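You operate a simulated robot arm through the tools that you are given. There is no shell and no other tool. Be economical: measure what you need, move in short steps, check, and stop when the job is done.

Carry out the task below with a simulated two-armed robot. There is one attempt and no reset: what you move stays moved.

Task
Shake the jar marked green in the shaker till it is mixed, then switch off.
Fine: close the hood first and leave it closed; hold both buttons down together; leave the stroke dial and the other jars. Set down upright: what you pick out.

It is judged by the outcome, as a careful person would: the job done as asked, and still so three seconds after it is handed in. It fails if anything else is knocked over, pushed out of place, dropped, spilled or broken.

Robot
Two 7-joint arms with two-finger parallel grippers on one trunk, on a base that drives. Base frame: it is fixed to the floor where the robot stands at the start and does not move with it; the origin is under the middle of the robot, x ahead of it, y to its left, z up; the surface under the hand at the start is at about z = 0.86. Lengths are in m, angles in rad, forces in N, time in s.
The left shoulder is at the start at [0.07, 0.163, 1.395], the right one opposite. With the tool pointing down near the work surface each hand reaches from about 0.1 to 0.84 m from the robot's upright axis, wherever it stands, measured 20 degrees to its own side. Places, roughly: blue button [0.4, 0.1, 0.9]; clear hood [0.8, 0.3, 1.1]; green button [0.4, 0.5, 0.9]; inside of the orange holder [0.6, 0.3, 0.9]; shaker switch [0.4, 0.4, 0.9]; stroke dial [0.6, 0.1, 0.9]. Payload 3.43 kg a hand.
Tool frame (each hand has its own): the origin (TCP) lies between the finger pads and is the grasp point; the fingertips stand 0.034 m ahead of it; z points along the fingers, y is the line along which they close. Largest opening 0.128 m; finger width 0.024, thickness 0.012; the body of the gripper, 0.048 by 0.13 m, starts 0.096 m behind the TCP.
Orientation is that of the tool frame in the base frame, as a unit quaternion [w, x, y, z]. With the fingers straight down and closing along the base's y, the tool's x points along the base's -x, its y along +y and its z along -z.

Tools
- The arms move only by the tool drive_tool. It takes "left_increments", "right_increments" or both (then of equal length, played together; a hand with none holds still); each is a list of rows, each an object of numbers (a shift or turn left out is 0, a gripper value left out holds the last): "dx", "dy", "dz": the shift along the tool's x, y, z in m; "rx", "ry", "rz": the turn, a rotation vector about the tool's x, y, z in rad; "hand": the finger opening in m, from 0 to 0.128. In form: [{"dx": .., "dy": .., "dz": .., "rx": .., "ry": .., "rz": .., "hand": ..}, ...]. A call has 1 to 8 rows; each row shifts and turns the commanded pose from where the row before left it, along the tool's axes as they then stand. Rows are played at 5 a second. More than 0.05 m and 0.15 rad between two rows, or a gripper value outside its range, and nothing of the call is played. A pose out of reach is approached as far as the arm can. The call stops where the force on the tool passes 40 N (or 10 N more than at its start, if that is more) or the arm is blocked; 0.2 s more then pass. Each finger travels about 0.153 m/s and halts on what it meets, pressing with about 42 N; the grip force reading is that of the motor and also rises with nothing between the fingers. The clock runs only during rows and for 0.2 s after the last one: add rows that do not move to give the fingers time. It gives the time, the measured TCP pose, the force on the tool (base axes), the opening and the grip force at its end, in the units of the frame above (readings bear some noise), with the torque about the TCP (base axes, N m) and any sound that the robot's microphone picked up.
- Cameras (640 x 400 px; columns grow to the right, rows downward): "scene" is now at [0.1266, 0.0302, 1.6086]; the picture's right is [0.36, -0.93, 0.00], its down [-0.66, -0.25, -0.71] and it looks along [0.66, 0.26, -0.70] (base axes); focal length 238 px, centre (320, 200). "left" rides on the left gripper at [0.076, 0.011, -0.16] in its tool frame; the picture's right is [-0.15, 0.99, 0.00], its down [-0.88, -0.13, -0.46] and it looks along [-0.45, -0.07, 0.89] (tool axes); focal length 234 px, centre (320, 200). "right" rides on the right gripper at [0.076, -0.011, -0.16] in its tool frame; the picture's right is [0.15, 0.99, 0.00], its down [-0.88, 0.13, -0.46] and it looks along [-0.45, 0.07, 0.89] (tool axes); focal length 234 px, centre (320, 200). There is no depth. A picture from a camera that has moved, and an enlarged one, comes with that camera's place and axes in the base frame and with its lens.
- get_image(camera): a new picture of that camera. The clock stands still meanwhile.
- raise_lower(by): slides the trunk up (or, below 0, down) by that many m; the arms and the scene camera ride with it, the base frame stays. It gives what a move gives, with no picture.
- roll_base(legs): drives the robot by 1 to 6 legs, each [ahead, left, turn to the left] in m, m and rad, along the robot's own axes; the way and the turn of a leg run together, so that a leg with both is an arc; at most 1.5 m and 3.142 rad a leg. The arms and the cameras ride along, it lands a little off, and it stops where it bumps. It gives what a move gives.
- pan_tilt(pan, tilt): turns the head with the scene camera to pan (to the left, within 1.501 rad either way) and tilt (down, from -0.506 to 1.204), counted from straight ahead of the robot. It gives what a move gives.
- inspect(camera, box): a new picture of the part [left, top, right, bottom] of that camera's present view, enlarged. The clock stands still meanwhile.
- hand_in(): hands the job in; it is judged then, once.

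Work in short steps. Places have to be worked out from the pictures, the camera data and where the tool is seen: move nearer, look again, correct. Check each grasp and each placing, and mend what went wrong. You have 120 turns and 100 pictures in all, those below and enlarged ones among them. Open the grippers and draw the arms clear of the work before you hand the job in, unless the task says otherwise; then end with one line.

The tools are called after ">>>" as name(argument=value, ...) on one line, values as JSON. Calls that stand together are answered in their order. drive_tool: Moves the arms, as the interface text tells. Its arguments: {"type":"object","properties":{"left_increments":{"type":"array"},"right_increments":{"type":"array"}},"required":[]} The other tools are called the same way: raise_lower (by) slides the trunk up or down; roll_base (legs) drives the base; pan_tilt (pan, tilt) turns the head that bears the scene camera; get_image (camera) takes a picture; inspect (camera, box) takes an enlarged picture of a part of a camera's view; hand_in () hands the job in.

At the start:

```text
clock: 0.0
left_position: [0.4502, 0.455, 1.3992]
left_orientation: [0.0, -0.001, 1.0, -0.001]
left_wrist_force: [0.1, -0.1, -0.5]
left_torque: [-0.02, -0.02, 0.02]
left_opening: 0.1279
left_gripper_force: 0.0
right_position: [0.3617, -0.0035, 1.4109]
right_orientation: [0.0, 0.0, 1.0, -0.001]
right_wrist_force: [-0.3, 0.4, -1.4]
right_torque: [-0.02, -0.02, 0.03]
right_opening: 0.1281
right_gripper_force: 0.2
trunk travel left (down, up): [-0.875, 0.065]
robot x, y, heading: [0.0022, -0.0031, 0.001]
head pan, tilt: [0.367, 0.78]
```

scene: 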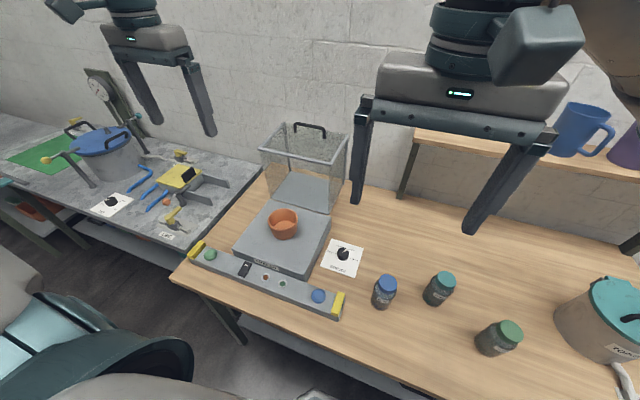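
right: 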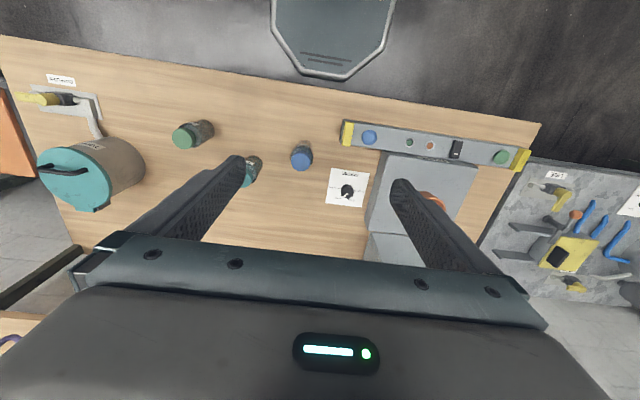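
left: 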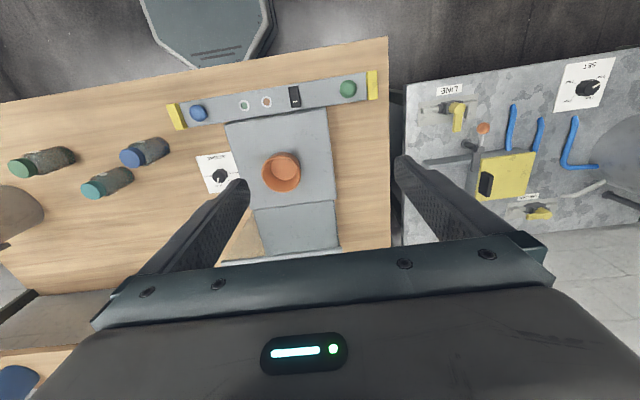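

The three jars have blue, teal and green lids; I look closer at the jars' labels and at the shaker panel.

>>> inspect(camera="scene", box=[350, 250, 540, 370])

>>> inspect(camera="scene", box=[170, 110, 370, 330])

>>> inspect(camera="right", box=[160, 100, 380, 230])

```text
3.33 times, centred on (445, 310) of scene
camera zoom: at [0.1266, 0.0302, 1.6086], right [0.36, -0.93, 0.0], down [-0.66, -0.25, -0.71], along [0.66, 0.26, -0.7], focal length 794 px, centre (-97, -167)
```

zoom: 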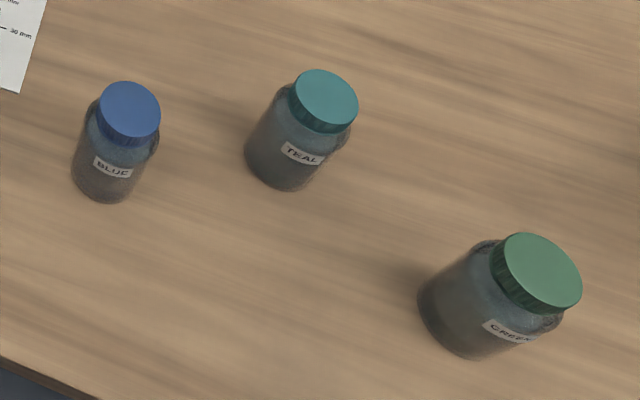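

```text
1.82 times, centred on (270, 220) of scene
camera zoom: at [0.1266, 0.0302, 1.6086], right [0.36, -0.93, 0.0], down [-0.66, -0.25, -0.71], along [0.66, 0.26, -0.7], focal length 433 px, centre (411, 164)
```

zoom: 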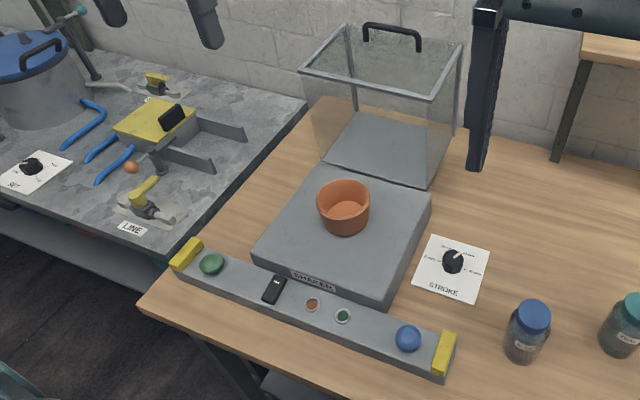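

```text
2.91 times, centred on (270, 165) of right
camera zoom: at [0.2848, -0.015, 1.5697], right [-0.15, 0.99, 0.0], down [0.88, 0.13, 0.46], along [0.45, 0.07, -0.89], focal length 681 px, centre (466, 302)
```

zoom: 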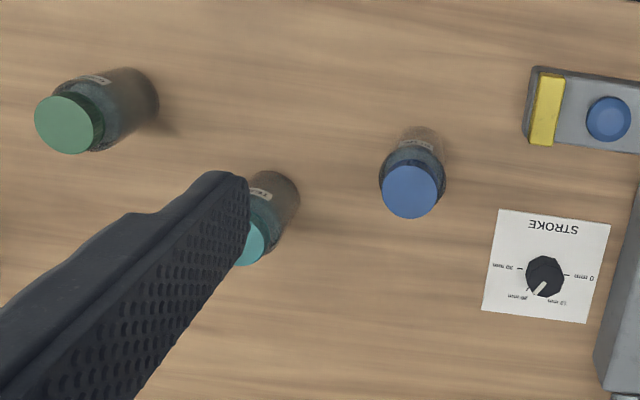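

Labels confirm the green-lidded jar, around [0.468,-0.337], lid top about z 0.96. Now I look closer at the hood and at the switch.

>>> inspect(camera="scene", box=[235, 110, 365, 220])

>>> inspect(camera="scene", box=[180, 235, 350, 325])

>>> inspect(camera="left", box=[160, 60, 390, 260])

```text
3.64 times, centred on (300, 165) of scene
camera zoom: at [0.1266, 0.0302, 1.6086], right [0.36, -0.93, 0.0], down [-0.66, -0.25, -0.71], along [0.66, 0.26, -0.7], focal length 866 px, centre (393, 327)
```

zoom: 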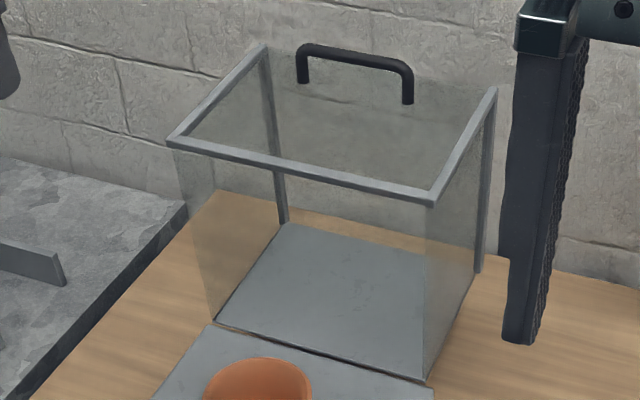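

```text
3.76 times, centred on (265, 280) of scene
camera zoom: at [0.1266, 0.0302, 1.6086], right [0.36, -0.93, 0.0], down [-0.66, -0.25, -0.71], along [0.66, 0.26, -0.7], focal length 896 px, centre (527, -101)
```

zoom: 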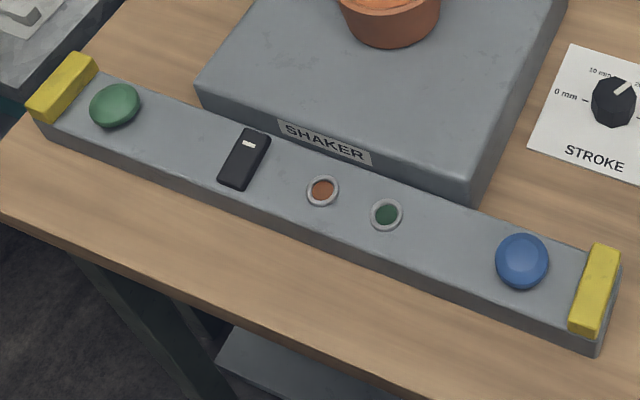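

```text
2.00 times, centred on (275, 160) of left
camera zoom: at [0.3727, 0.4651, 1.5579], right [0.15, 0.99, 0.0], down [0.88, -0.13, 0.46], along [0.45, -0.07, -0.89], focal length 468 px, centre (410, 280)
```

zoom: 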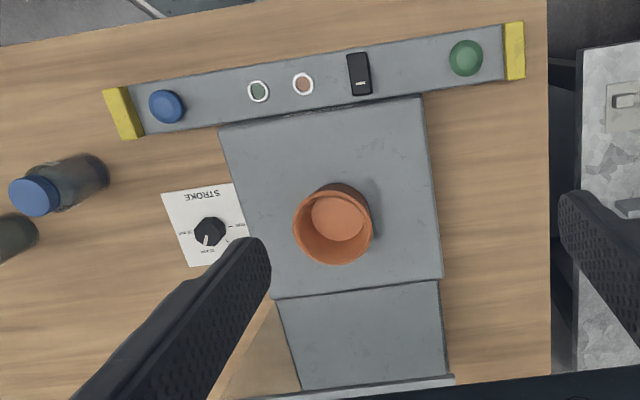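

The hood appears hinged on the plate's rear edge (x≈0.71, z≈0.92), leaning back open, with the handle on what is now its top. Jar first: I move the right hand above it.

>>> drive_tool(right_increments=[{"dx": -0.0133, "dy": -0.0416, "dz": 0.02}, {"dx": -0.0133, "dy": -0.0416, "dz": 0.02}, {"dx": -0.0133, "dy": -0.0416, "dz": 0.02}, {"dx": -0.0133, "dy": -0.0416, "dz": 0.02}, {"dx": -0.0133, "dy": -0.0416, "dz": 0.02}, {"dx": -0.0133, "dy": -0.0416, "dz": 0.02}, {"dx": -0.0133, "dy": -0.0416, "dz": 0.02}, {"dx": -0.0133, "dy": -0.0416, "dz": 0.02}])

>>> get_image(camera="right")

```text
clock: 1.8
left_position: [0.4483, 0.4523, 1.399]
left_orientation: [0.0, -0.001, 1.0, 0.001]
left_wrist_force: [-0.2, -0.4, 0.2]
left_torque: [0.02, 0.01, -0.01]
left_opening: 0.128
left_gripper_force: 0.0
right_position: [0.4661, -0.3371, 1.2519]
right_orientation: [0.0, -0.001, 1.0, 0.001]
right_wrist_force: [0.1, 0.0, 0.0]
right_torque: [0.03, 0.01, 0.03]
right_opening: 0.1279
right_gripper_force: 0.0
trunk travel left (down, up): [-0.875, 0.065]
robot x, y, heading: [-0.0017, 0.0022, 0.001]
head pan, tilt: [0.367, 0.78]
```

```text
90 pictures are left
camera right: at [0.3907, -0.3503, 1.4104], right [-0.15, 0.99, 0.0], down [0.88, 0.13, 0.46], along [0.45, 0.07, -0.89], focal length 234 px, centre (320, 200)
```

right: 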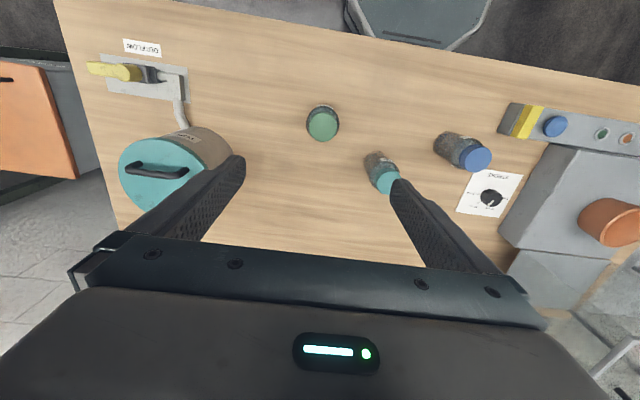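

The lid centre triangulates to about [0.462,-0.335]. I descend to just above it with open fingers and look.

>>> drive_tool(right_increments=[{"dx": 0.003, "dy": 0.002, "dz": 0.04}, {"dz": 0.045}, {"dz": 0.045}, {"dz": 0.045}, {"dz": 0.04}])

>>> get_image(camera="right")

>>> get_image(camera="scene")

```text
clock: 3.0
left_position: [0.4503, 0.4528, 1.3992]
left_orientation: [0.0, -0.002, 1.0, 0.0]
left_wrist_force: [-0.2, 0.2, 0.3]
left_torque: [0.0, -0.04, 0.0]
left_opening: 0.1284
left_gripper_force: 0.1
right_position: [0.4624, -0.3339, 1.0379]
right_orientation: [0.0, 0.0, 1.0, -0.001]
right_wrist_force: [0.7, 0.2, 0.4]
right_torque: [-0.03, 0.0, 0.03]
right_opening: 0.1282
right_gripper_force: 0.0
trunk travel left (down, up): [-0.875, 0.065]
robot x, y, heading: [-0.0003, -0.0021, 0.002]
head pan, tilt: [0.367, 0.78]
```

```text
89 pictures are left
camera right: at [0.3868, -0.3459, 1.197], right [-0.15, 0.99, 0.0], down [0.88, 0.13, 0.46], along [0.45, 0.07, -0.89], focal length 234 px, centre (320, 200)
```

right: 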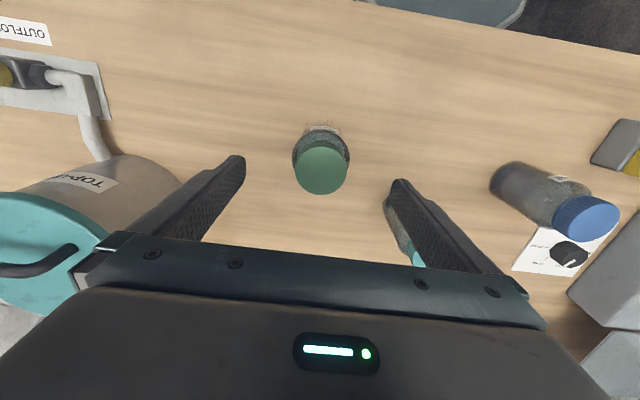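

```text
88 pictures are left
camera scene: at [0.1266, 0.0289, 1.6086], right [0.36, -0.93, 0.0], down [-0.66, -0.25, -0.71], along [0.66, 0.26, -0.7], focal length 238 px, centre (320, 200)
```

scene: 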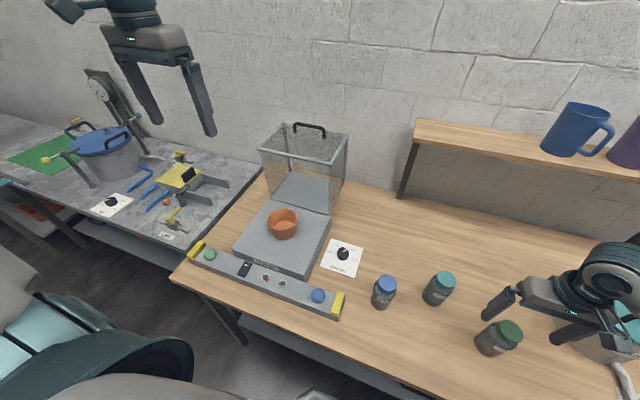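

Combining views: lid top near z 0.97 at [0.465,-0.333]. I lower the TCP to about 0.962 and close.

>>> drive_tool(right_increments=[{"dx": -0.0025, "dy": 0.001, "dz": 0.038}, {"dz": 0.038}, {"hand": 0.128}, {"hand": 0.04}, {"hand": 0.04}, {"hand": 0.04}])

>>> get_image(camera="right")

>>> inspect(camera="scene", box=[420, 250, 620, 375])

```text
clock: 4.4
left_position: [0.4495, 0.4528, 1.3977]
left_orientation: [0.0, -0.001, 1.0, 0.0]
left_wrist_force: [-0.1, 0.1, -0.3]
left_torque: [0.03, -0.01, 0.0]
left_opening: 0.1279
left_gripper_force: 0.1
right_position: [0.4672, -0.3326, 0.9608]
right_orientation: [0.0, 0.001, 1.0, 0.001]
right_wrist_force: [-0.8, -0.5, 1.5]
right_torque: [-0.08, 0.05, -0.02]
right_opening: 0.0628
right_gripper_force: 41.9
trunk travel left (down, up): [-0.875, 0.065]
robot x, y, heading: [0.0003, -0.0022, 0.002]
head pan, tilt: [0.367, 0.78]
```

```text
87 pictures are left
camera right: at [0.3917, -0.3443, 1.1211], right [-0.15, 0.99, 0.0], down [0.88, 0.13, 0.46], along [0.45, 0.07, -0.89], focal length 234 px, centre (320, 200)
```

right: 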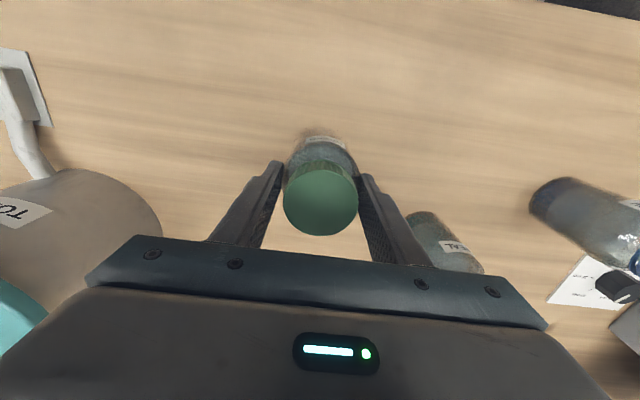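

```text
3.20 times, centred on (520, 312) of scene
camera zoom: at [0.1264, 0.0303, 1.6086], right [0.36, -0.93, 0.0], down [-0.66, -0.25, -0.71], along [0.66, 0.26, -0.7], focal length 762 px, centre (-320, -160)
```

zoom: 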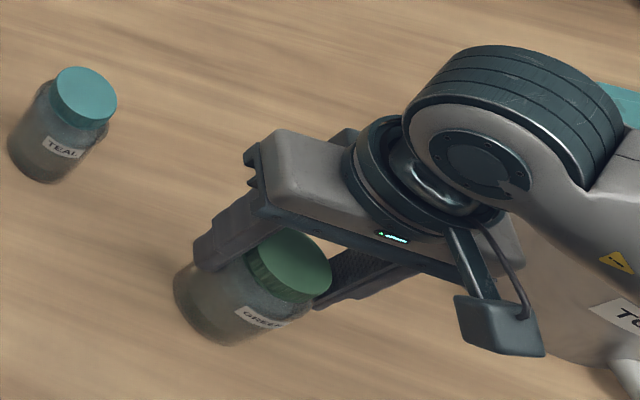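

Gripped at 0.063. I lift straight up and check.

>>> drive_tool(right_increments=[{"dz": -0.02}, {"dz": -0.04}, {"dz": -0.045}, {"dz": -0.045}, {"dz": -0.04}])

>>> get_image(camera="right")

```text
clock: 5.6
left_position: [0.4504, 0.4538, 1.3976]
left_orientation: [0.0, 0.0, 1.0, 0.0]
left_wrist_force: [0.1, 0.7, 0.3]
left_torque: [0.02, 0.0, -0.02]
left_opening: 0.1278
left_gripper_force: 0.1
right_position: [0.4669, -0.3348, 1.1479]
right_orientation: [-0.001, 0.0, 1.0, -0.001]
right_wrist_force: [-0.1, -1.4, 0.7]
right_torque: [-0.01, -0.03, -0.02]
right_opening: 0.04
right_gripper_force: 0.1
trunk travel left (down, up): [-0.875, 0.065]
robot x, y, heading: [-0.0003, 0.006, 0.002]
head pan, tilt: [0.367, 0.78]
```

```text
85 pictures are left
camera right: at [0.3907, -0.3452, 1.308], right [-0.15, 0.99, 0.0], down [0.88, 0.13, 0.45], along [0.45, 0.07, -0.89], focal length 234 px, centre (320, 200)
```

right: 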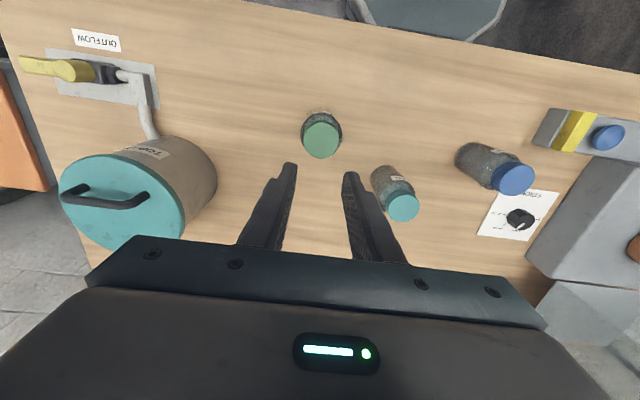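

The jar slipped out but stands in place; I held its sloping shoulder. I inspect its profile to choose a better height.

>>> inspect(camera="scene", box=[460, 305, 540, 370])

>>> inspect(camera="right", box=[270, 90, 450, 230])

```text
6.15 times, centred on (500, 338) of scene
camera zoom: at [0.1264, 0.0309, 1.6085], right [0.36, -0.93, 0.0], down [-0.66, -0.25, -0.71], along [0.66, 0.25, -0.7], focal length 1465 px, centre (-788, -646)
```

zoom: 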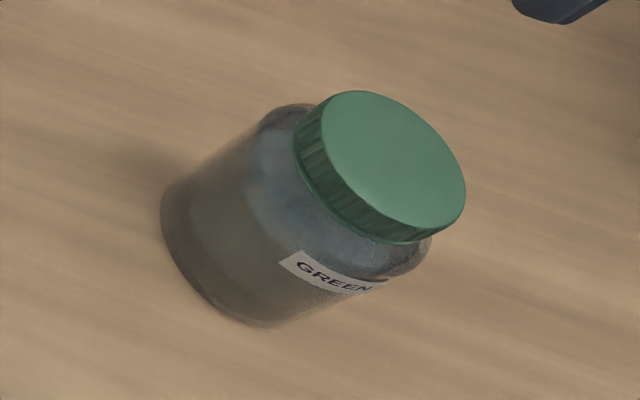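

```text
2.86 times, centred on (360, 160) of right
camera zoom: at [0.3907, -0.3452, 1.308], right [-0.15, 0.99, 0.0], down [0.88, 0.13, 0.45], along [0.45, 0.07, -0.89], focal length 669 px, centre (206, 314)
```

zoom: 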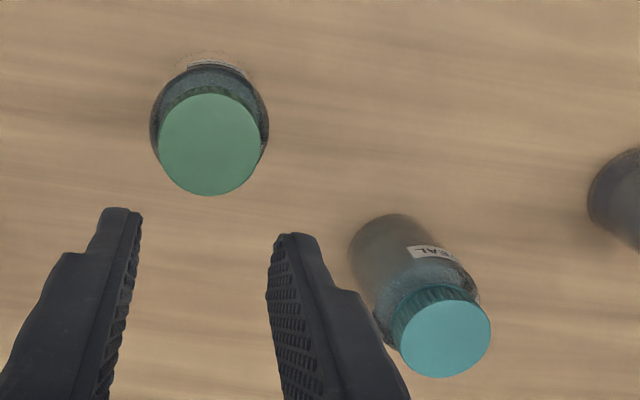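

Body is ~0.063 and lid ~0.051 wide; only the tips touched the shoulder. I retry gripping the lid's straight side with TCP at ~0.982.

>>> drive_tool(right_increments=[{"dy": 0.002, "dz": 0.04, "hand": 0.1}, {"dz": 0.045}, {"dz": 0.045}, {"dz": 0.036}, {"hand": 0.1}, {"hand": 0.0}, {"hand": 0.0}, {"hand": 0.0}])

>>> drive_tool(right_increments=[{"dz": -0.01}, {"dz": -0.01}, {"dz": -0.01}])

>>> get_image(camera="right")

```text
clock: 7.4
left_position: [0.4507, 0.4534, 1.399]
left_orientation: [-0.001, 0.0, 1.0, 0.0]
left_wrist_force: [-1.1, -0.7, -0.6]
left_torque: [0.02, 0.01, -0.01]
left_opening: 0.128
left_gripper_force: 0.0
right_position: [0.4661, -0.3335, 0.9816]
right_orientation: [0.0, 0.0, 1.0, 0.0]
right_wrist_force: [-0.5, -0.2, 0.1]
right_torque: [0.03, -0.02, -0.02]
right_opening: 0.0633
right_gripper_force: 42.0
trunk travel left (down, up): [-0.875, 0.065]
robot x, y, heading: [0.0006, -0.0009, 0.005]
head pan, tilt: [0.367, 0.78]
```

```text
clock: 8.2
left_position: [0.4515, 0.455, 1.3983]
left_orientation: [-0.001, -0.001, 1.0, 0.0]
left_wrist_force: [-0.6, -0.8, 0.2]
left_torque: [-0.02, 0.03, -0.02]
left_opening: 0.1279
left_gripper_force: 0.1
right_position: [0.4664, -0.3322, 1.0142]
right_orientation: [0.0, 0.0, 1.0, 0.0]
right_wrist_force: [-0.8, -1.3, -3.9]
right_torque: [0.01, -0.03, 0.02]
right_opening: 0.0632
right_gripper_force: 42.0
trunk travel left (down, up): [-0.875, 0.065]
robot x, y, heading: [0.0007, 0.0009, 0.002]
head pan, tilt: [0.367, 0.78]
```

```text
82 pictures are left
camera right: at [0.3911, -0.3439, 1.1731], right [-0.15, 0.99, 0.0], down [0.88, 0.13, 0.45], along [0.45, 0.07, -0.89], focal length 234 px, centre (320, 200)
```

right: 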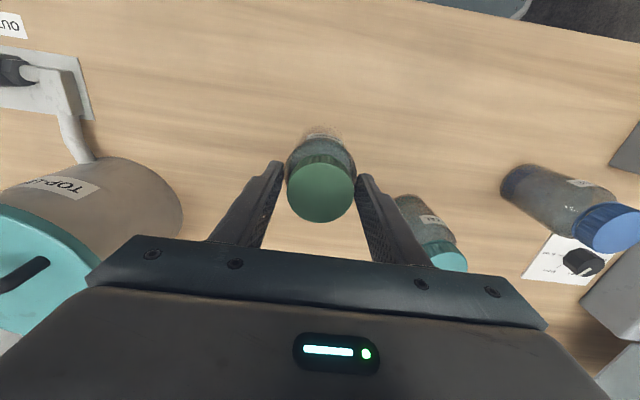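

It holds this time (0.063 wide, ~4 N weight). I raise it gently further and check.

>>> drive_tool(right_increments=[{"dz": -0.015}, {"dz": -0.015}, {"dz": -0.02}, {"dz": -0.02}, {"dz": -0.02}, {"dz": -0.02}, {"dz": -0.02}, {"dz": -0.015}])

>>> get_image(camera="right")

>>> get_image(camera="scene")

```text
clock: 10.0
left_position: [0.4502, 0.4531, 1.3974]
left_orientation: [0.0, -0.001, 1.0, -0.001]
left_wrist_force: [0.2, -0.1, -0.4]
left_torque: [-0.01, 0.0, -0.03]
left_opening: 0.1281
left_gripper_force: 0.0
right_position: [0.4673, -0.3296, 1.158]
right_orientation: [0.001, 0.0, 1.0, 0.001]
right_wrist_force: [-0.2, 0.2, -3.7]
right_torque: [0.04, 0.0, -0.02]
right_opening: 0.063
right_gripper_force: 42.5
trunk travel left (down, up): [-0.875, 0.065]
robot x, y, heading: [-0.0005, 0.0035, 0.0]
head pan, tilt: [0.367, 0.78]
```

```text
81 pictures are left
camera right: at [0.3909, -0.342, 1.3182], right [-0.15, 0.99, 0.0], down [0.88, 0.13, 0.46], along [0.45, 0.07, -0.89], focal length 234 px, centre (320, 200)
```

right: 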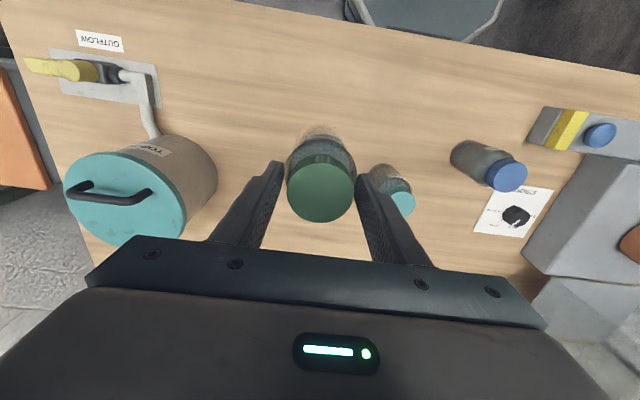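

```text
80 pictures are left
camera scene: at [0.1268, 0.0301, 1.6085], right [0.36, -0.93, 0.0], down [-0.66, -0.25, -0.71], along [0.66, 0.26, -0.7], focal length 238 px, centre (320, 200)
```

scene: 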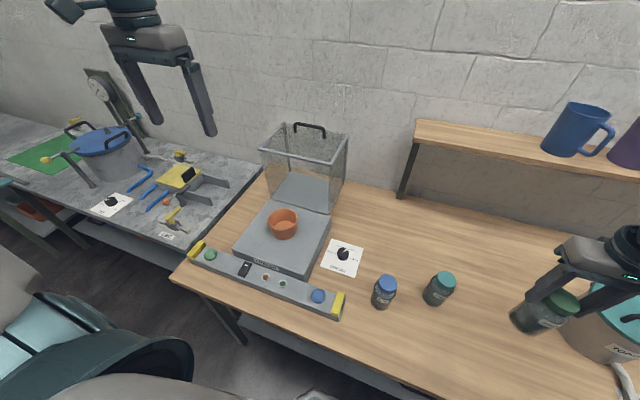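

Held firmly. I move the left hand out to the side and carry the jar toward the shaker at height.

>>> drive_tool(left_increments=[{"dx": 0.012, "dy": 0.03}, {"dx": 0.012, "dy": 0.03}, {"dx": 0.012, "dy": 0.03}, {"dx": 0.012, "dy": 0.03}, {"dx": 0.012, "dy": 0.03}, {"dx": 0.012, "dy": 0.03}, {"dx": 0.012, "dy": 0.03}, {"dx": 0.012, "dy": 0.03}], right_increments=[{"dx": -0.005, "dy": 0.02, "dz": -0.005}, {"dx": -0.01, "dy": 0.03, "dz": -0.005}, {"dx": -0.01, "dy": 0.04, "dz": -0.005}, {"dx": -0.01, "dy": 0.04, "dz": -0.005}, {"dx": -0.01, "dy": 0.04, "dz": -0.005}, {"dx": -0.01, "dy": 0.04, "dz": -0.005}, {"dx": -0.005, "dy": 0.04}, {"dy": 0.03}])

>>> get_image(camera="right")

```text
clock: 11.8
left_position: [0.3538, 0.6943, 1.3965]
left_orientation: [-0.001, 0.0, 1.0, 0.0]
left_wrist_force: [0.2, -0.1, -0.4]
left_torque: [-0.02, -0.03, -0.03]
left_opening: 0.1281
left_gripper_force: 0.0
right_position: [0.5272, -0.0496, 1.1898]
right_orientation: [0.0, 0.0, 1.0, -0.001]
right_wrist_force: [-0.2, 0.5, -3.3]
right_torque: [0.01, -0.02, 0.0]
right_opening: 0.0633
right_gripper_force: 42.0
trunk travel left (down, up): [-0.875, 0.065]
robot x, y, heading: [-0.0032, -0.0027, -0.001]
head pan, tilt: [0.367, 0.78]
```

```text
79 pictures are left
camera right: at [0.4504, -0.0619, 1.3494], right [-0.15, 0.99, 0.0], down [0.88, 0.13, 0.46], along [0.45, 0.06, -0.89], focal length 234 px, centre (320, 200)
```

right: 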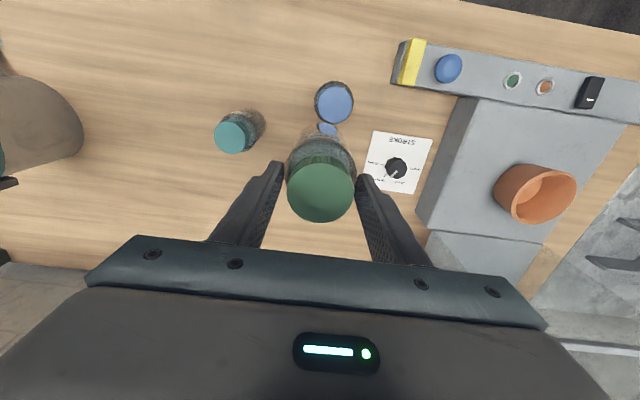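

Triangulating the holder rim from three views gives about [0.565,0.334], rim z ≈1.0. I move closer, a bit higher, and look again.

>>> drive_tool(right_increments=[{"dx": -0.005, "dy": 0.03, "dz": -0.01}, {"dx": -0.005, "dy": 0.04, "dz": -0.01}, {"dx": -0.008, "dy": 0.04, "dz": -0.01}, {"dx": -0.008, "dy": 0.045, "dz": -0.01}, {"dx": -0.005, "dy": 0.045, "dz": -0.01}, {"dx": -0.003, "dy": 0.04}, {"dx": 0, "dy": 0.03}])

>>> get_image(camera="right")

>>> get_image(camera="scene")

```text
clock: 13.4
left_position: [0.3541, 0.6946, 1.3981]
left_orientation: [0.0, 0.0, 1.0, -0.001]
left_wrist_force: [0.6, -0.7, 0.8]
left_torque: [-0.04, -0.01, -0.01]
left_opening: 0.128
left_gripper_force: 0.1
right_position: [0.5623, 0.2196, 1.2382]
right_orientation: [-0.001, 0.001, 1.0, -0.001]
right_wrist_force: [0.0, -0.7, -4.5]
right_torque: [-0.02, -0.04, 0.0]
right_opening: 0.063
right_gripper_force: 41.4
trunk travel left (down, up): [-0.875, 0.065]
robot x, y, heading: [-0.0006, -0.004, -0.001]
head pan, tilt: [0.367, 0.78]
```

```text
78 pictures are left
camera right: at [0.4868, 0.2082, 1.3977], right [-0.15, 0.99, 0.0], down [0.88, 0.13, 0.46], along [0.45, 0.07, -0.89], focal length 234 px, centre (320, 200)
```

right: 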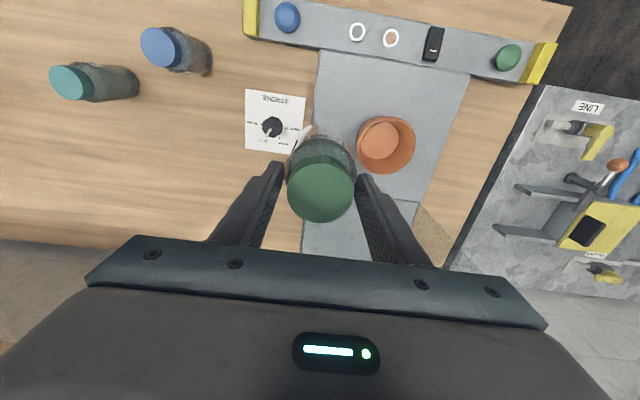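

```text
77 pictures are left
camera scene: at [0.1267, 0.0321, 1.6085], right [0.36, -0.93, 0.0], down [-0.66, -0.25, -0.71], along [0.66, 0.25, -0.7], focal length 238 px, centre (320, 200)
```

scene: 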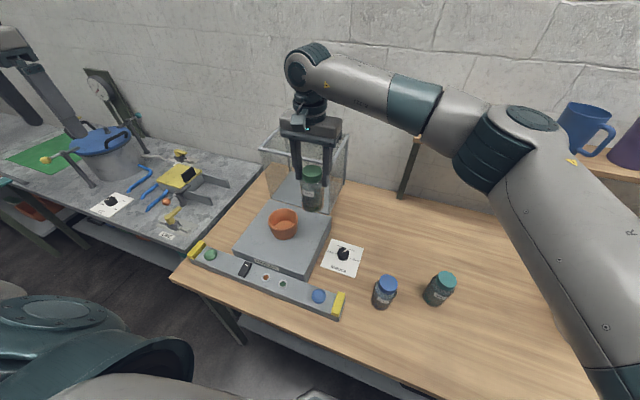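

Rim centre refined to about [0.572,0.340]. I bring the jar over it, still above.

>>> drive_tool(right_increments=[{"dx": -0.003, "dy": 0.03}, {"dx": -0.003, "dy": 0.04}, {"dx": -0.003, "dy": 0.035}, {"dx": 0, "dy": 0.015}, {}])

>>> get_image(camera="right")

>>> inspect(camera="scene", box=[220, 110, 370, 290])

```text
clock: 14.6
left_position: [0.3533, 0.6954, 1.3964]
left_orientation: [-0.001, -0.001, 1.0, -0.001]
left_wrist_force: [0.2, 0.3, -1.0]
left_torque: [-0.02, -0.02, 0.02]
left_opening: 0.1278
left_gripper_force: 0.0
right_position: [0.5708, 0.2769, 1.2387]
right_orientation: [-0.001, 0.0, 1.0, 0.0]
right_wrist_force: [0.5, -0.1, -3.5]
right_torque: [-0.03, -0.01, 0.05]
right_opening: 0.0635
right_gripper_force: 42.5
right hand out of reach, approached as far as the arm can: row 2, 3, 4
trunk travel left (down, up): [-0.875, 0.065]
robot x, y, heading: [-0.0009, 0.001, -0.003]
head pan, tilt: [0.367, 0.78]
```

```text
76 pictures are left
camera right: at [0.4943, 0.2652, 1.3987], right [-0.15, 0.99, 0.0], down [0.88, 0.13, 0.46], along [0.45, 0.07, -0.89], focal length 234 px, centre (320, 200)
```

right: 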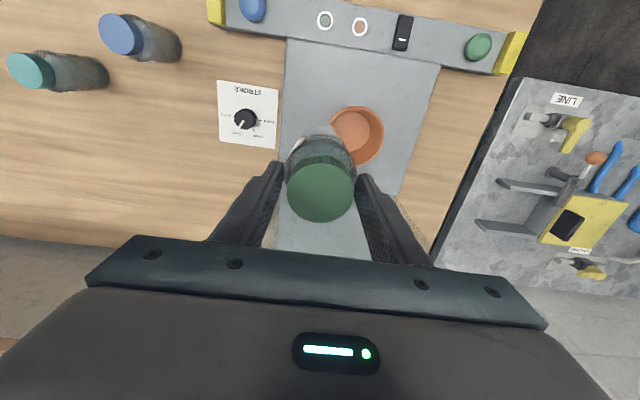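

```text
2.22 times, centred on (295, 200) of scene
camera zoom: at [0.1264, 0.0327, 1.6085], right [0.36, -0.93, 0.0], down [-0.66, -0.25, -0.71], along [0.66, 0.25, -0.7], focal length 529 px, centre (376, 200)
```

zoom: 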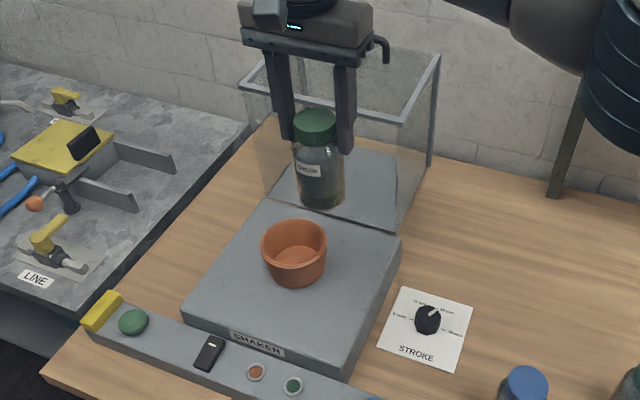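

The right hand hit its reach limit; the base needs to be further left. I pull the hand back right a bit, then roll the base left 0.2 m.

>>> drive_tool(right_increments=[{"dy": -0.03}, {"dy": -0.04}, {"dy": -0.04}, {"dy": -0.04}, {"dy": -0.02}])

>>> roll_base(legs=[[0, 0.1, 0], [0, 0.1, 0]])

>>> get_image(camera="right")

>>> get_image(camera="scene")

```text
clock: 15.8
left_position: [0.3533, 0.6919, 1.3987]
left_orientation: [-0.001, -0.002, 1.0, 0.001]
left_wrist_force: [0.6, -0.1, -0.9]
left_torque: [-0.02, 0.02, 0.03]
left_opening: 0.1278
left_gripper_force: 0.1
right_position: [0.5689, 0.1048, 1.2396]
right_orientation: [-0.001, 0.001, 1.0, 0.001]
right_wrist_force: [0.2, -0.3, -2.4]
right_torque: [0.04, -0.01, 0.01]
right_opening: 0.0631
right_gripper_force: 41.5
trunk travel left (down, up): [-0.875, 0.065]
robot x, y, heading: [0.0017, -0.0035, -0.002]
head pan, tilt: [0.367, 0.78]
```

```text
clock: 17.7
left_position: [0.3585, 0.8873, 1.4007]
left_orientation: [0.0, 0.001, 1.0, 0.001]
left_wrist_force: [0.0, -0.9, 0.7]
left_torque: [0.02, 0.03, 0.0]
left_opening: 0.1277
left_gripper_force: 0.0
right_position: [0.5707, 0.2994, 1.2388]
right_orientation: [-0.001, 0.001, 1.0, 0.002]
right_wrist_force: [-0.6, 0.0, -3.7]
right_torque: [0.03, 0.02, 0.02]
right_opening: 0.0633
right_gripper_force: 42.2
trunk travel left (down, up): [-0.875, 0.065]
robot x, y, heading: [-0.0007, 0.1964, -0.005]
head pan, tilt: [0.367, 0.78]
```

```text
74 pictures are left
camera right: at [0.495, 0.287, 1.3991], right [-0.14, 0.99, 0.0], down [0.88, 0.13, 0.46], along [0.45, 0.07, -0.89], focal length 234 px, centre (320, 200)
```

right: 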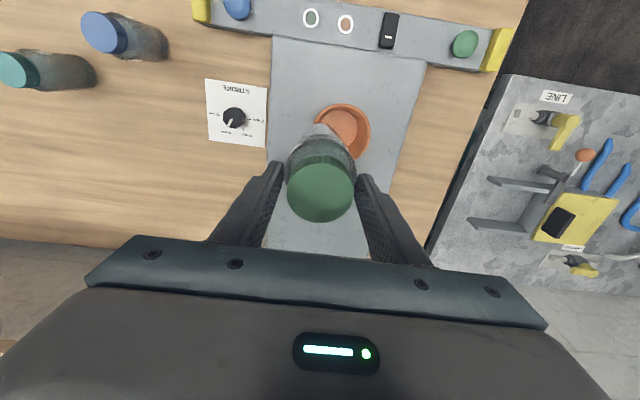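

```text
73 pictures are left
camera scene: at [0.1291, 0.2238, 1.6086], right [0.36, -0.93, 0.0], down [-0.66, -0.25, -0.71], along [0.66, 0.26, -0.7], focal length 238 px, centre (320, 200)
```

scene: 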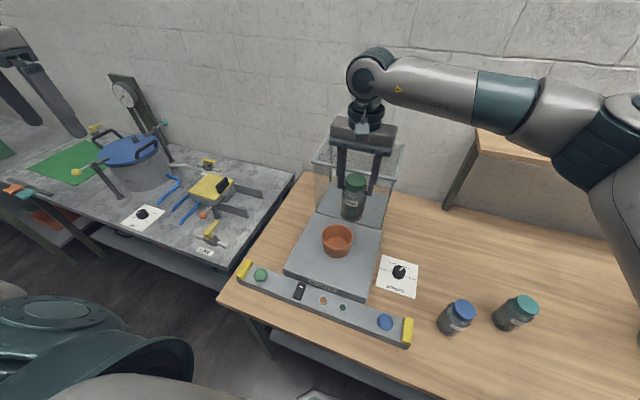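

Rim centre now estimates to [0.566,0.340] at z≈1.0. I align and lower to just above the rim.

>>> drive_tool(right_increments=[{"dx": 0.002, "dy": 0.02}, {"dx": 0.002, "dy": 0.02}, {"dz": 0.02}, {"dz": 0.025}, {"dz": 0.025}, {}])

>>> inspect(camera="right", box=[240, 80, 420, 230])

>>> inspect(camera="scene", box=[280, 130, 400, 280])

```text
clock: 19.1
left_position: [0.3567, 0.8925, 1.397]
left_orientation: [0.001, 0.001, 1.0, 0.001]
left_wrist_force: [0.0, -0.4, -1.0]
left_torque: [0.01, -0.04, -0.02]
left_opening: 0.1281
left_gripper_force: 0.1
right_position: [0.5667, 0.3431, 1.1662]
right_orientation: [0.0, 0.001, 1.0, 0.0]
right_wrist_force: [-0.5, 0.2, -3.3]
right_torque: [0.0, 0.0, -0.01]
right_opening: 0.063
right_gripper_force: 41.2
trunk travel left (down, up): [-0.875, 0.065]
robot x, y, heading: [0.0008, 0.1979, -0.0]
head pan, tilt: [0.367, 0.78]
```

```text
2.67 times, centred on (330, 155) of right
camera zoom: at [0.4895, 0.3325, 1.3268], right [-0.14, 0.99, 0.0], down [0.88, 0.13, 0.46], along [0.45, 0.06, -0.89], focal length 624 px, centre (293, 320)
```

zoom: 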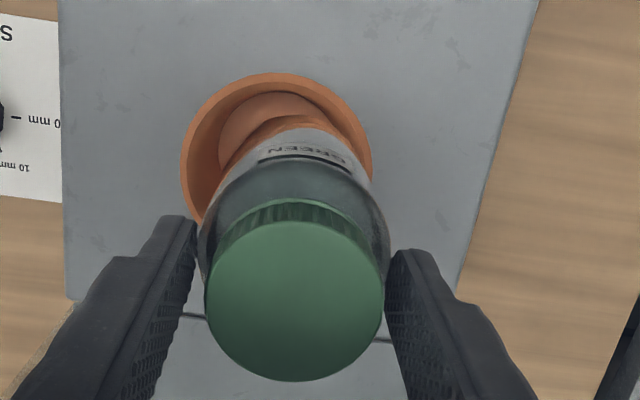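

```text
2.67 times, centred on (340, 205) of scene
camera zoom: at [0.1281, 0.2306, 1.6085], right [0.36, -0.93, 0.0], down [-0.66, -0.25, -0.71], along [0.66, 0.25, -0.7], focal length 635 px, centre (267, 187)
```

zoom: 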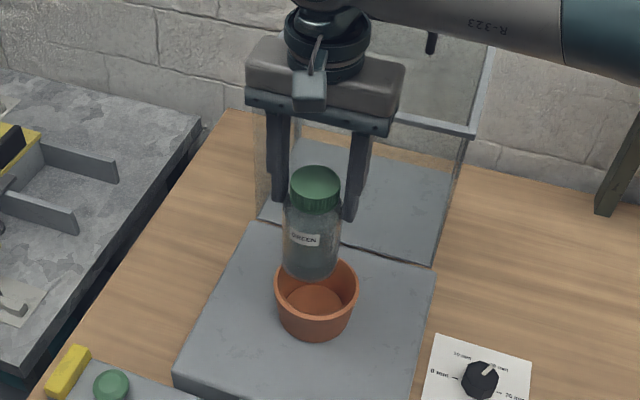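

Aligned within a few mm; I shift y by −0.005 and lower slowly into the holder, watching force.

>>> drive_tool(right_increments=[{"dy": -0.005}, {"dz": 0.02}, {"dz": 0.02}, {"dz": 0.015}, {"dz": 0.01}])

>>> inspect(camera="right", box=[240, 80, 420, 230])

>>> inspect(camera="scene", box=[280, 130, 400, 280])

```text
clock: 20.3
left_position: [0.3581, 0.8907, 1.3986]
left_orientation: [0.0, 0.002, 1.0, 0.0]
left_wrist_force: [0.8, -0.1, -0.8]
left_torque: [0.03, 0.0, 0.04]
left_opening: 0.1281
left_gripper_force: 0.0
right_position: [0.5671, 0.3386, 1.1015]
right_orientation: [0.001, 0.002, 1.0, 0.0]
right_wrist_force: [2.2, -1.3, -1.6]
right_torque: [-0.14, -0.21, 0.0]
right_opening: 0.0632
right_gripper_force: 41.8
trunk travel left (down, up): [-0.875, 0.065]
robot x, y, heading: [0.0008, 0.1997, -0.005]
head pan, tilt: [0.367, 0.78]
```

```text
2.67 times, centred on (330, 155) of right
camera zoom: at [0.4911, 0.327, 1.2621], right [-0.14, 0.99, 0.0], down [0.88, 0.13, 0.46], along [0.45, 0.06, -0.89], focal length 624 px, centre (293, 320)
```

zoom: 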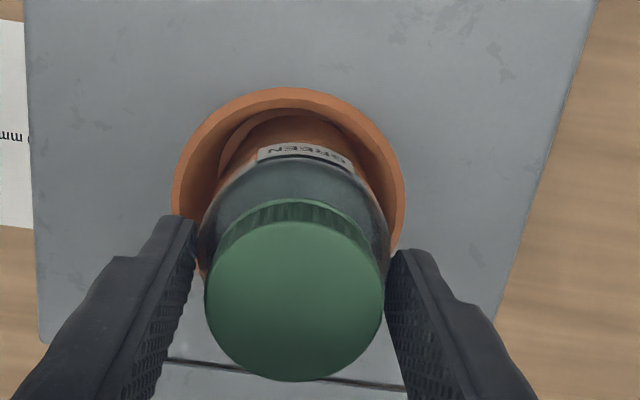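

```text
2.67 times, centred on (340, 205) of scene
camera zoom: at [0.1288, 0.2294, 1.6085], right [0.36, -0.93, 0.0], down [-0.66, -0.25, -0.71], along [0.66, 0.25, -0.7], focal length 635 px, centre (267, 187)
```

zoom: 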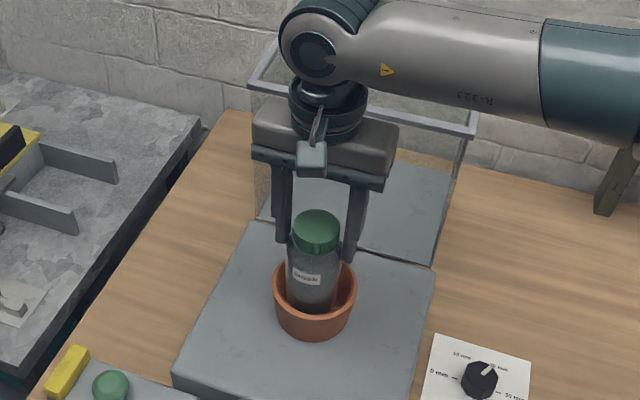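

Force and torque consistently indicate the jar's bottom is touching the front-left inner wall; I shift +x, −y slightly and continue gently.

>>> drive_tool(right_increments=[{"dx": -0.004, "dy": -0.002}, {"dz": 0.006}, {"dz": 0.006}, {}])

```text
clock: 21.3
left_position: [0.3567, 0.8909, 1.3975]
left_orientation: [0.0, 0.001, 1.0, 0.0]
left_wrist_force: [0.4, 0.5, -0.4]
left_torque: [-0.01, 0.01, -0.01]
left_opening: 0.1282
left_gripper_force: 0.0
right_position: [0.57, 0.3357, 1.0913]
right_orientation: [0.001, 0.003, 1.0, -0.001]
right_wrist_force: [-0.4, 0.3, -3.2]
right_torque: [-0.01, -0.01, 0.01]
right_opening: 0.0632
right_gripper_force: 42.3
trunk travel left (down, up): [-0.875, 0.065]
robot x, y, heading: [0.0035, 0.2008, -0.009]
head pan, tilt: [0.367, 0.78]
```

The side contact is gone (full weight carried again). I keep lowering.

>>> drive_tool(right_increments=[{"dz": 0.01}, {"dz": 0.008}, {}])

```text
clock: 22.1
left_position: [0.3576, 0.892, 1.3976]
left_orientation: [0.0, 0.001, 1.0, 0.0]
left_wrist_force: [0.2, -0.9, -0.4]
left_torque: [0.02, -0.04, -0.03]
left_opening: 0.1279
left_gripper_force: 0.2
right_position: [0.5699, 0.337, 1.074]
right_orientation: [0.0, 0.002, 1.0, 0.0]
right_wrist_force: [3.8, -1.2, -1.3]
right_torque: [-0.1, -0.38, -0.01]
right_opening: 0.0631
right_gripper_force: 41.7
trunk travel left (down, up): [-0.875, 0.065]
robot x, y, heading: [0.0038, 0.1952, -0.005]
head pan, tilt: [0.367, 0.78]
```

Again a light push toward +x (tapered wall); I shift +x another 4 mm and lower further.

>>> drive_tool(right_increments=[{"dx": -0.004, "dy": -0.001}, {}, {"dz": 0.005}, {"dz": 0.005}, {}])

>>> inspect(camera="scene", box=[280, 130, 400, 280])

```text
clock: 23.3
left_position: [0.3534, 0.8905, 1.3999]
left_orientation: [0.0, 0.001, 1.0, 0.0]
left_wrist_force: [-0.3, -0.3, 0.0]
left_torque: [0.03, -0.02, -0.01]
left_opening: 0.128
left_gripper_force: 0.1
right_position: [0.5721, 0.3372, 1.0671]
right_orientation: [0.002, 0.002, 1.0, 0.0]
right_wrist_force: [0.2, 0.8, 24.7]
right_torque: [-0.07, -0.08, -0.08]
right_opening: 0.0635
right_gripper_force: 41.9
trunk travel left (down, up): [-0.875, 0.065]
robot x, y, heading: [-0.0006, 0.2002, -0.003]
head pan, tilt: [0.367, 0.78]
```

```text
2.67 times, centred on (340, 205) of scene
camera zoom: at [0.1255, 0.2288, 1.6091], right [0.36, -0.93, 0.0], down [-0.66, -0.25, -0.71], along [0.67, 0.25, -0.7], focal length 635 px, centre (267, 187)
```

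zoom: 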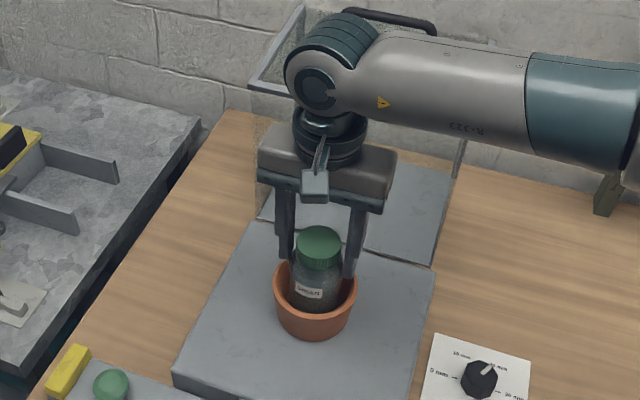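

Floor contact (25 N up, no side force). I ease off, open, and rise clear.

>>> drive_tool(right_increments=[{"dz": -0.003}, {"hand": 0.1}, {"hand": 0.1}, {"dz": -0.02}, {"dz": -0.03}, {"dz": -0.04}, {"dz": -0.04}])

>>> get_image(camera="right")

>>> inspect(camera="scene", box=[240, 110, 430, 350])

```text
clock: 24.9
left_position: [0.3566, 0.8909, 1.3983]
left_orientation: [0.001, 0.001, 1.0, 0.0]
left_wrist_force: [-0.7, 0.4, 0.0]
left_torque: [0.01, -0.03, 0.01]
left_opening: 0.1282
left_gripper_force: 0.0
right_position: [0.5737, 0.334, 1.1979]
right_orientation: [0.0, 0.002, 1.0, 0.0]
right_wrist_force: [-0.5, 0.0, -0.5]
right_torque: [0.02, 0.0, 0.0]
right_opening: 0.1001
right_gripper_force: 0.0
trunk travel left (down, up): [-0.875, 0.065]
robot x, y, heading: [-0.0015, 0.1935, -0.0]
head pan, tilt: [0.367, 0.78]
```

```text
67 pictures are left
camera right: at [0.4975, 0.3222, 1.3573], right [-0.14, 0.99, 0.0], down [0.88, 0.13, 0.46], along [0.45, 0.06, -0.89], focal length 234 px, centre (320, 200)
```

right: 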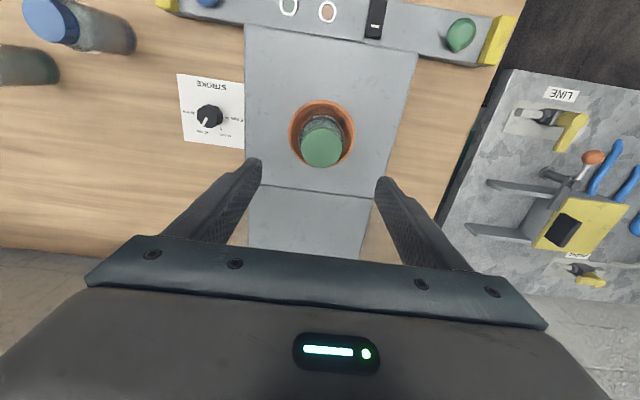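

```text
1.67 times, centred on (335, 230) of scene
camera zoom: at [0.127, 0.2294, 1.6085], right [0.36, -0.93, 0.0], down [-0.66, -0.25, -0.71], along [0.66, 0.25, -0.7], focal length 397 px, centre (295, 150)
```

zoom: 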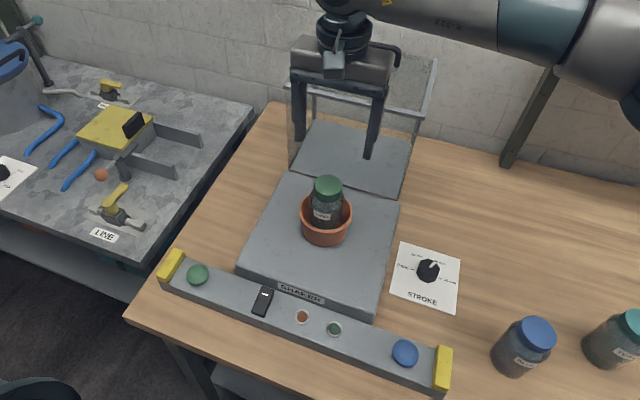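

Jar stands upright in the holder. I retract the right hand toward the blue-button side and then look at the hood.

>>> drive_tool(right_increments=[{"dz": -0.04}, {"dz": -0.04}, {"dx": 0.03, "dy": -0.035}, {"dx": 0.03, "dy": -0.035}, {"dx": 0.03, "dy": -0.035}, {"dx": 0.03, "dy": -0.035}, {"dx": 0.03, "dy": -0.035}, {"dx": 0.025, "dy": -0.04}])

>>> drive_tool(left_increments=[{"dx": -0.02, "dy": -0.045}, {"dx": -0.02, "dy": -0.045}, {"dx": -0.02, "dy": -0.045}, {"dx": -0.02, "dy": -0.045}, {"dx": -0.02, "dy": -0.045}, {"dx": -0.02, "dy": -0.045}, {"dx": -0.02, "dy": -0.045}, {"dx": -0.02, "dy": -0.045}])

>>> get_image(camera="left")

>>> get_image(camera="scene")

```text
clock: 26.7
left_position: [0.3559, 0.8894, 1.4002]
left_orientation: [0.0, 0.001, 1.0, 0.001]
left_wrist_force: [0.0, -0.9, 0.1]
left_torque: [0.02, -0.04, 0.03]
left_opening: 0.128
left_gripper_force: 0.1
right_position: [0.3964, 0.1161, 1.2792]
right_orientation: [0.001, 0.002, 1.0, 0.001]
right_wrist_force: [0.1, -0.7, -0.8]
right_torque: [0.03, -0.01, 0.0]
right_opening: 0.1001
right_gripper_force: 0.1
trunk travel left (down, up): [-0.875, 0.065]
robot x, y, heading: [0.0006, 0.1995, -0.004]
head pan, tilt: [0.367, 0.78]
```

```text
clock: 28.5
left_position: [0.5172, 0.5267, 1.3976]
left_orientation: [0.0, 0.001, 1.0, 0.001]
left_wrist_force: [0.8, 0.2, 0.1]
left_torque: [0.03, 0.03, 0.03]
left_opening: 0.1281
left_gripper_force: 0.1
right_position: [0.399, 0.1161, 1.2765]
right_orientation: [-0.001, 0.001, 1.0, 0.001]
right_wrist_force: [0.2, -0.3, 0.3]
right_torque: [0.02, 0.0, 0.02]
right_opening: 0.1001
right_gripper_force: 0.1
trunk travel left (down, up): [-0.875, 0.065]
robot x, y, heading: [-0.001, 0.1996, -0.003]
head pan, tilt: [0.367, 0.78]
```

```text
65 pictures are left
camera left: at [0.4407, 0.5383, 1.5571], right [0.15, 0.99, 0.0], down [0.88, -0.13, 0.45], along [0.45, -0.07, -0.89], focal length 234 px, centre (320, 200)
```

left: 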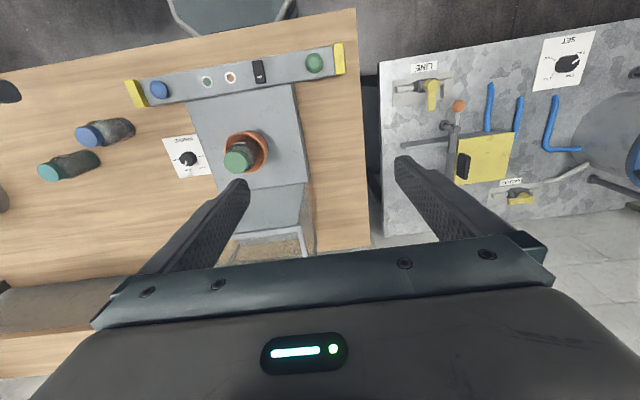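

```text
64 pictures are left
camera scene: at [0.1298, 0.2262, 1.6084], right [0.36, -0.93, 0.0], down [-0.66, -0.25, -0.71], along [0.66, 0.25, -0.7], focal length 238 px, centre (320, 200)
```

scene: 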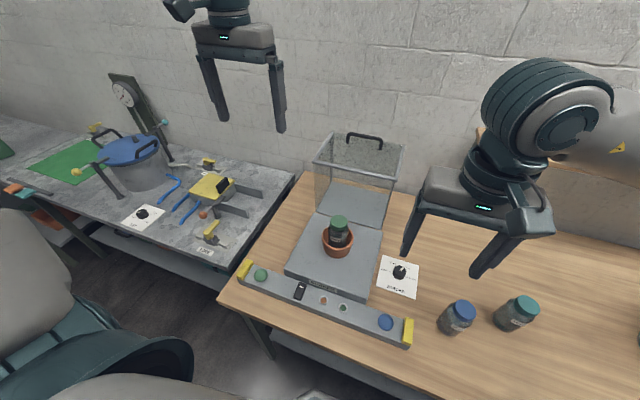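

I zoom on the hood handle for triangulation with the earlier view.

>>> inspect(camera="scene", box=[290, 115, 430, 245])

```text
3.08 times, centred on (360, 180) of scene
camera zoom: at [0.1298, 0.2262, 1.6084], right [0.36, -0.93, 0.0], down [-0.66, -0.25, -0.71], along [0.66, 0.25, -0.7], focal length 732 px, centre (197, 262)
```

zoom: 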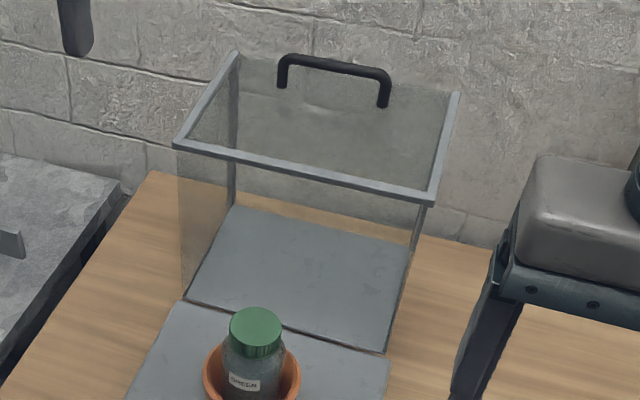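

Handle bar triangulates to centre ≈[0.83,0.34,1.215], spanning y 0.28–0.39; hinge ≈[0.69, z 0.945]. I turn the left hand 90° so it closes along x.

>>> drive_tool(left_increments=[{"rz": 0.15}, {"rz": 0.15}, {"rz": 0.15}, {"rz": 0.15}, {"rz": 0.15}, {"rz": 0.15}, {"rz": 0.15}, {"rz": 0.15}])

>>> drive_tool(left_increments=[{"rz": 0.15}, {"rz": 0.15}, {"rz": 0.0708, "hand": 0.07}, {}])

```text
clock: 30.3
left_position: [0.5167, 0.5302, 1.3977]
left_orientation: [0.0, 0.566, 0.824, 0.0]
left_wrist_force: [-0.1, 0.4, 0.3]
left_torque: [-0.01, 0.01, -0.01]
left_opening: 0.128
left_gripper_force: 0.0
right_position: [0.3967, 0.1184, 1.2787]
right_orientation: [-0.001, 0.002, 1.0, 0.0]
right_wrist_force: [0.5, -0.3, 0.3]
right_torque: [-0.01, 0.03, -0.02]
right_opening: 0.0999
right_gripper_force: 0.1
trunk travel left (down, up): [-0.875, 0.065]
robot x, y, heading: [-0.0, 0.2, -0.003]
head pan, tilt: [0.367, 0.78]
```

```text
clock: 31.3
left_position: [0.5165, 0.5292, 1.3981]
left_orientation: [0.0, 0.708, 0.706, 0.0]
left_wrist_force: [0.4, 0.7, -0.1]
left_torque: [0.02, 0.02, 0.01]
left_opening: 0.0699
left_gripper_force: 0.0
right_position: [0.3981, 0.1188, 1.2791]
right_orientation: [0.0, 0.002, 1.0, 0.0]
right_wrist_force: [-0.4, 0.2, -0.1]
right_torque: [0.0, -0.01, 0.01]
right_opening: 0.1
right_gripper_force: 0.1
trunk travel left (down, up): [-0.875, 0.065]
robot x, y, heading: [-0.0012, 0.2024, 0.003]
head pan, tilt: [0.367, 0.78]
```

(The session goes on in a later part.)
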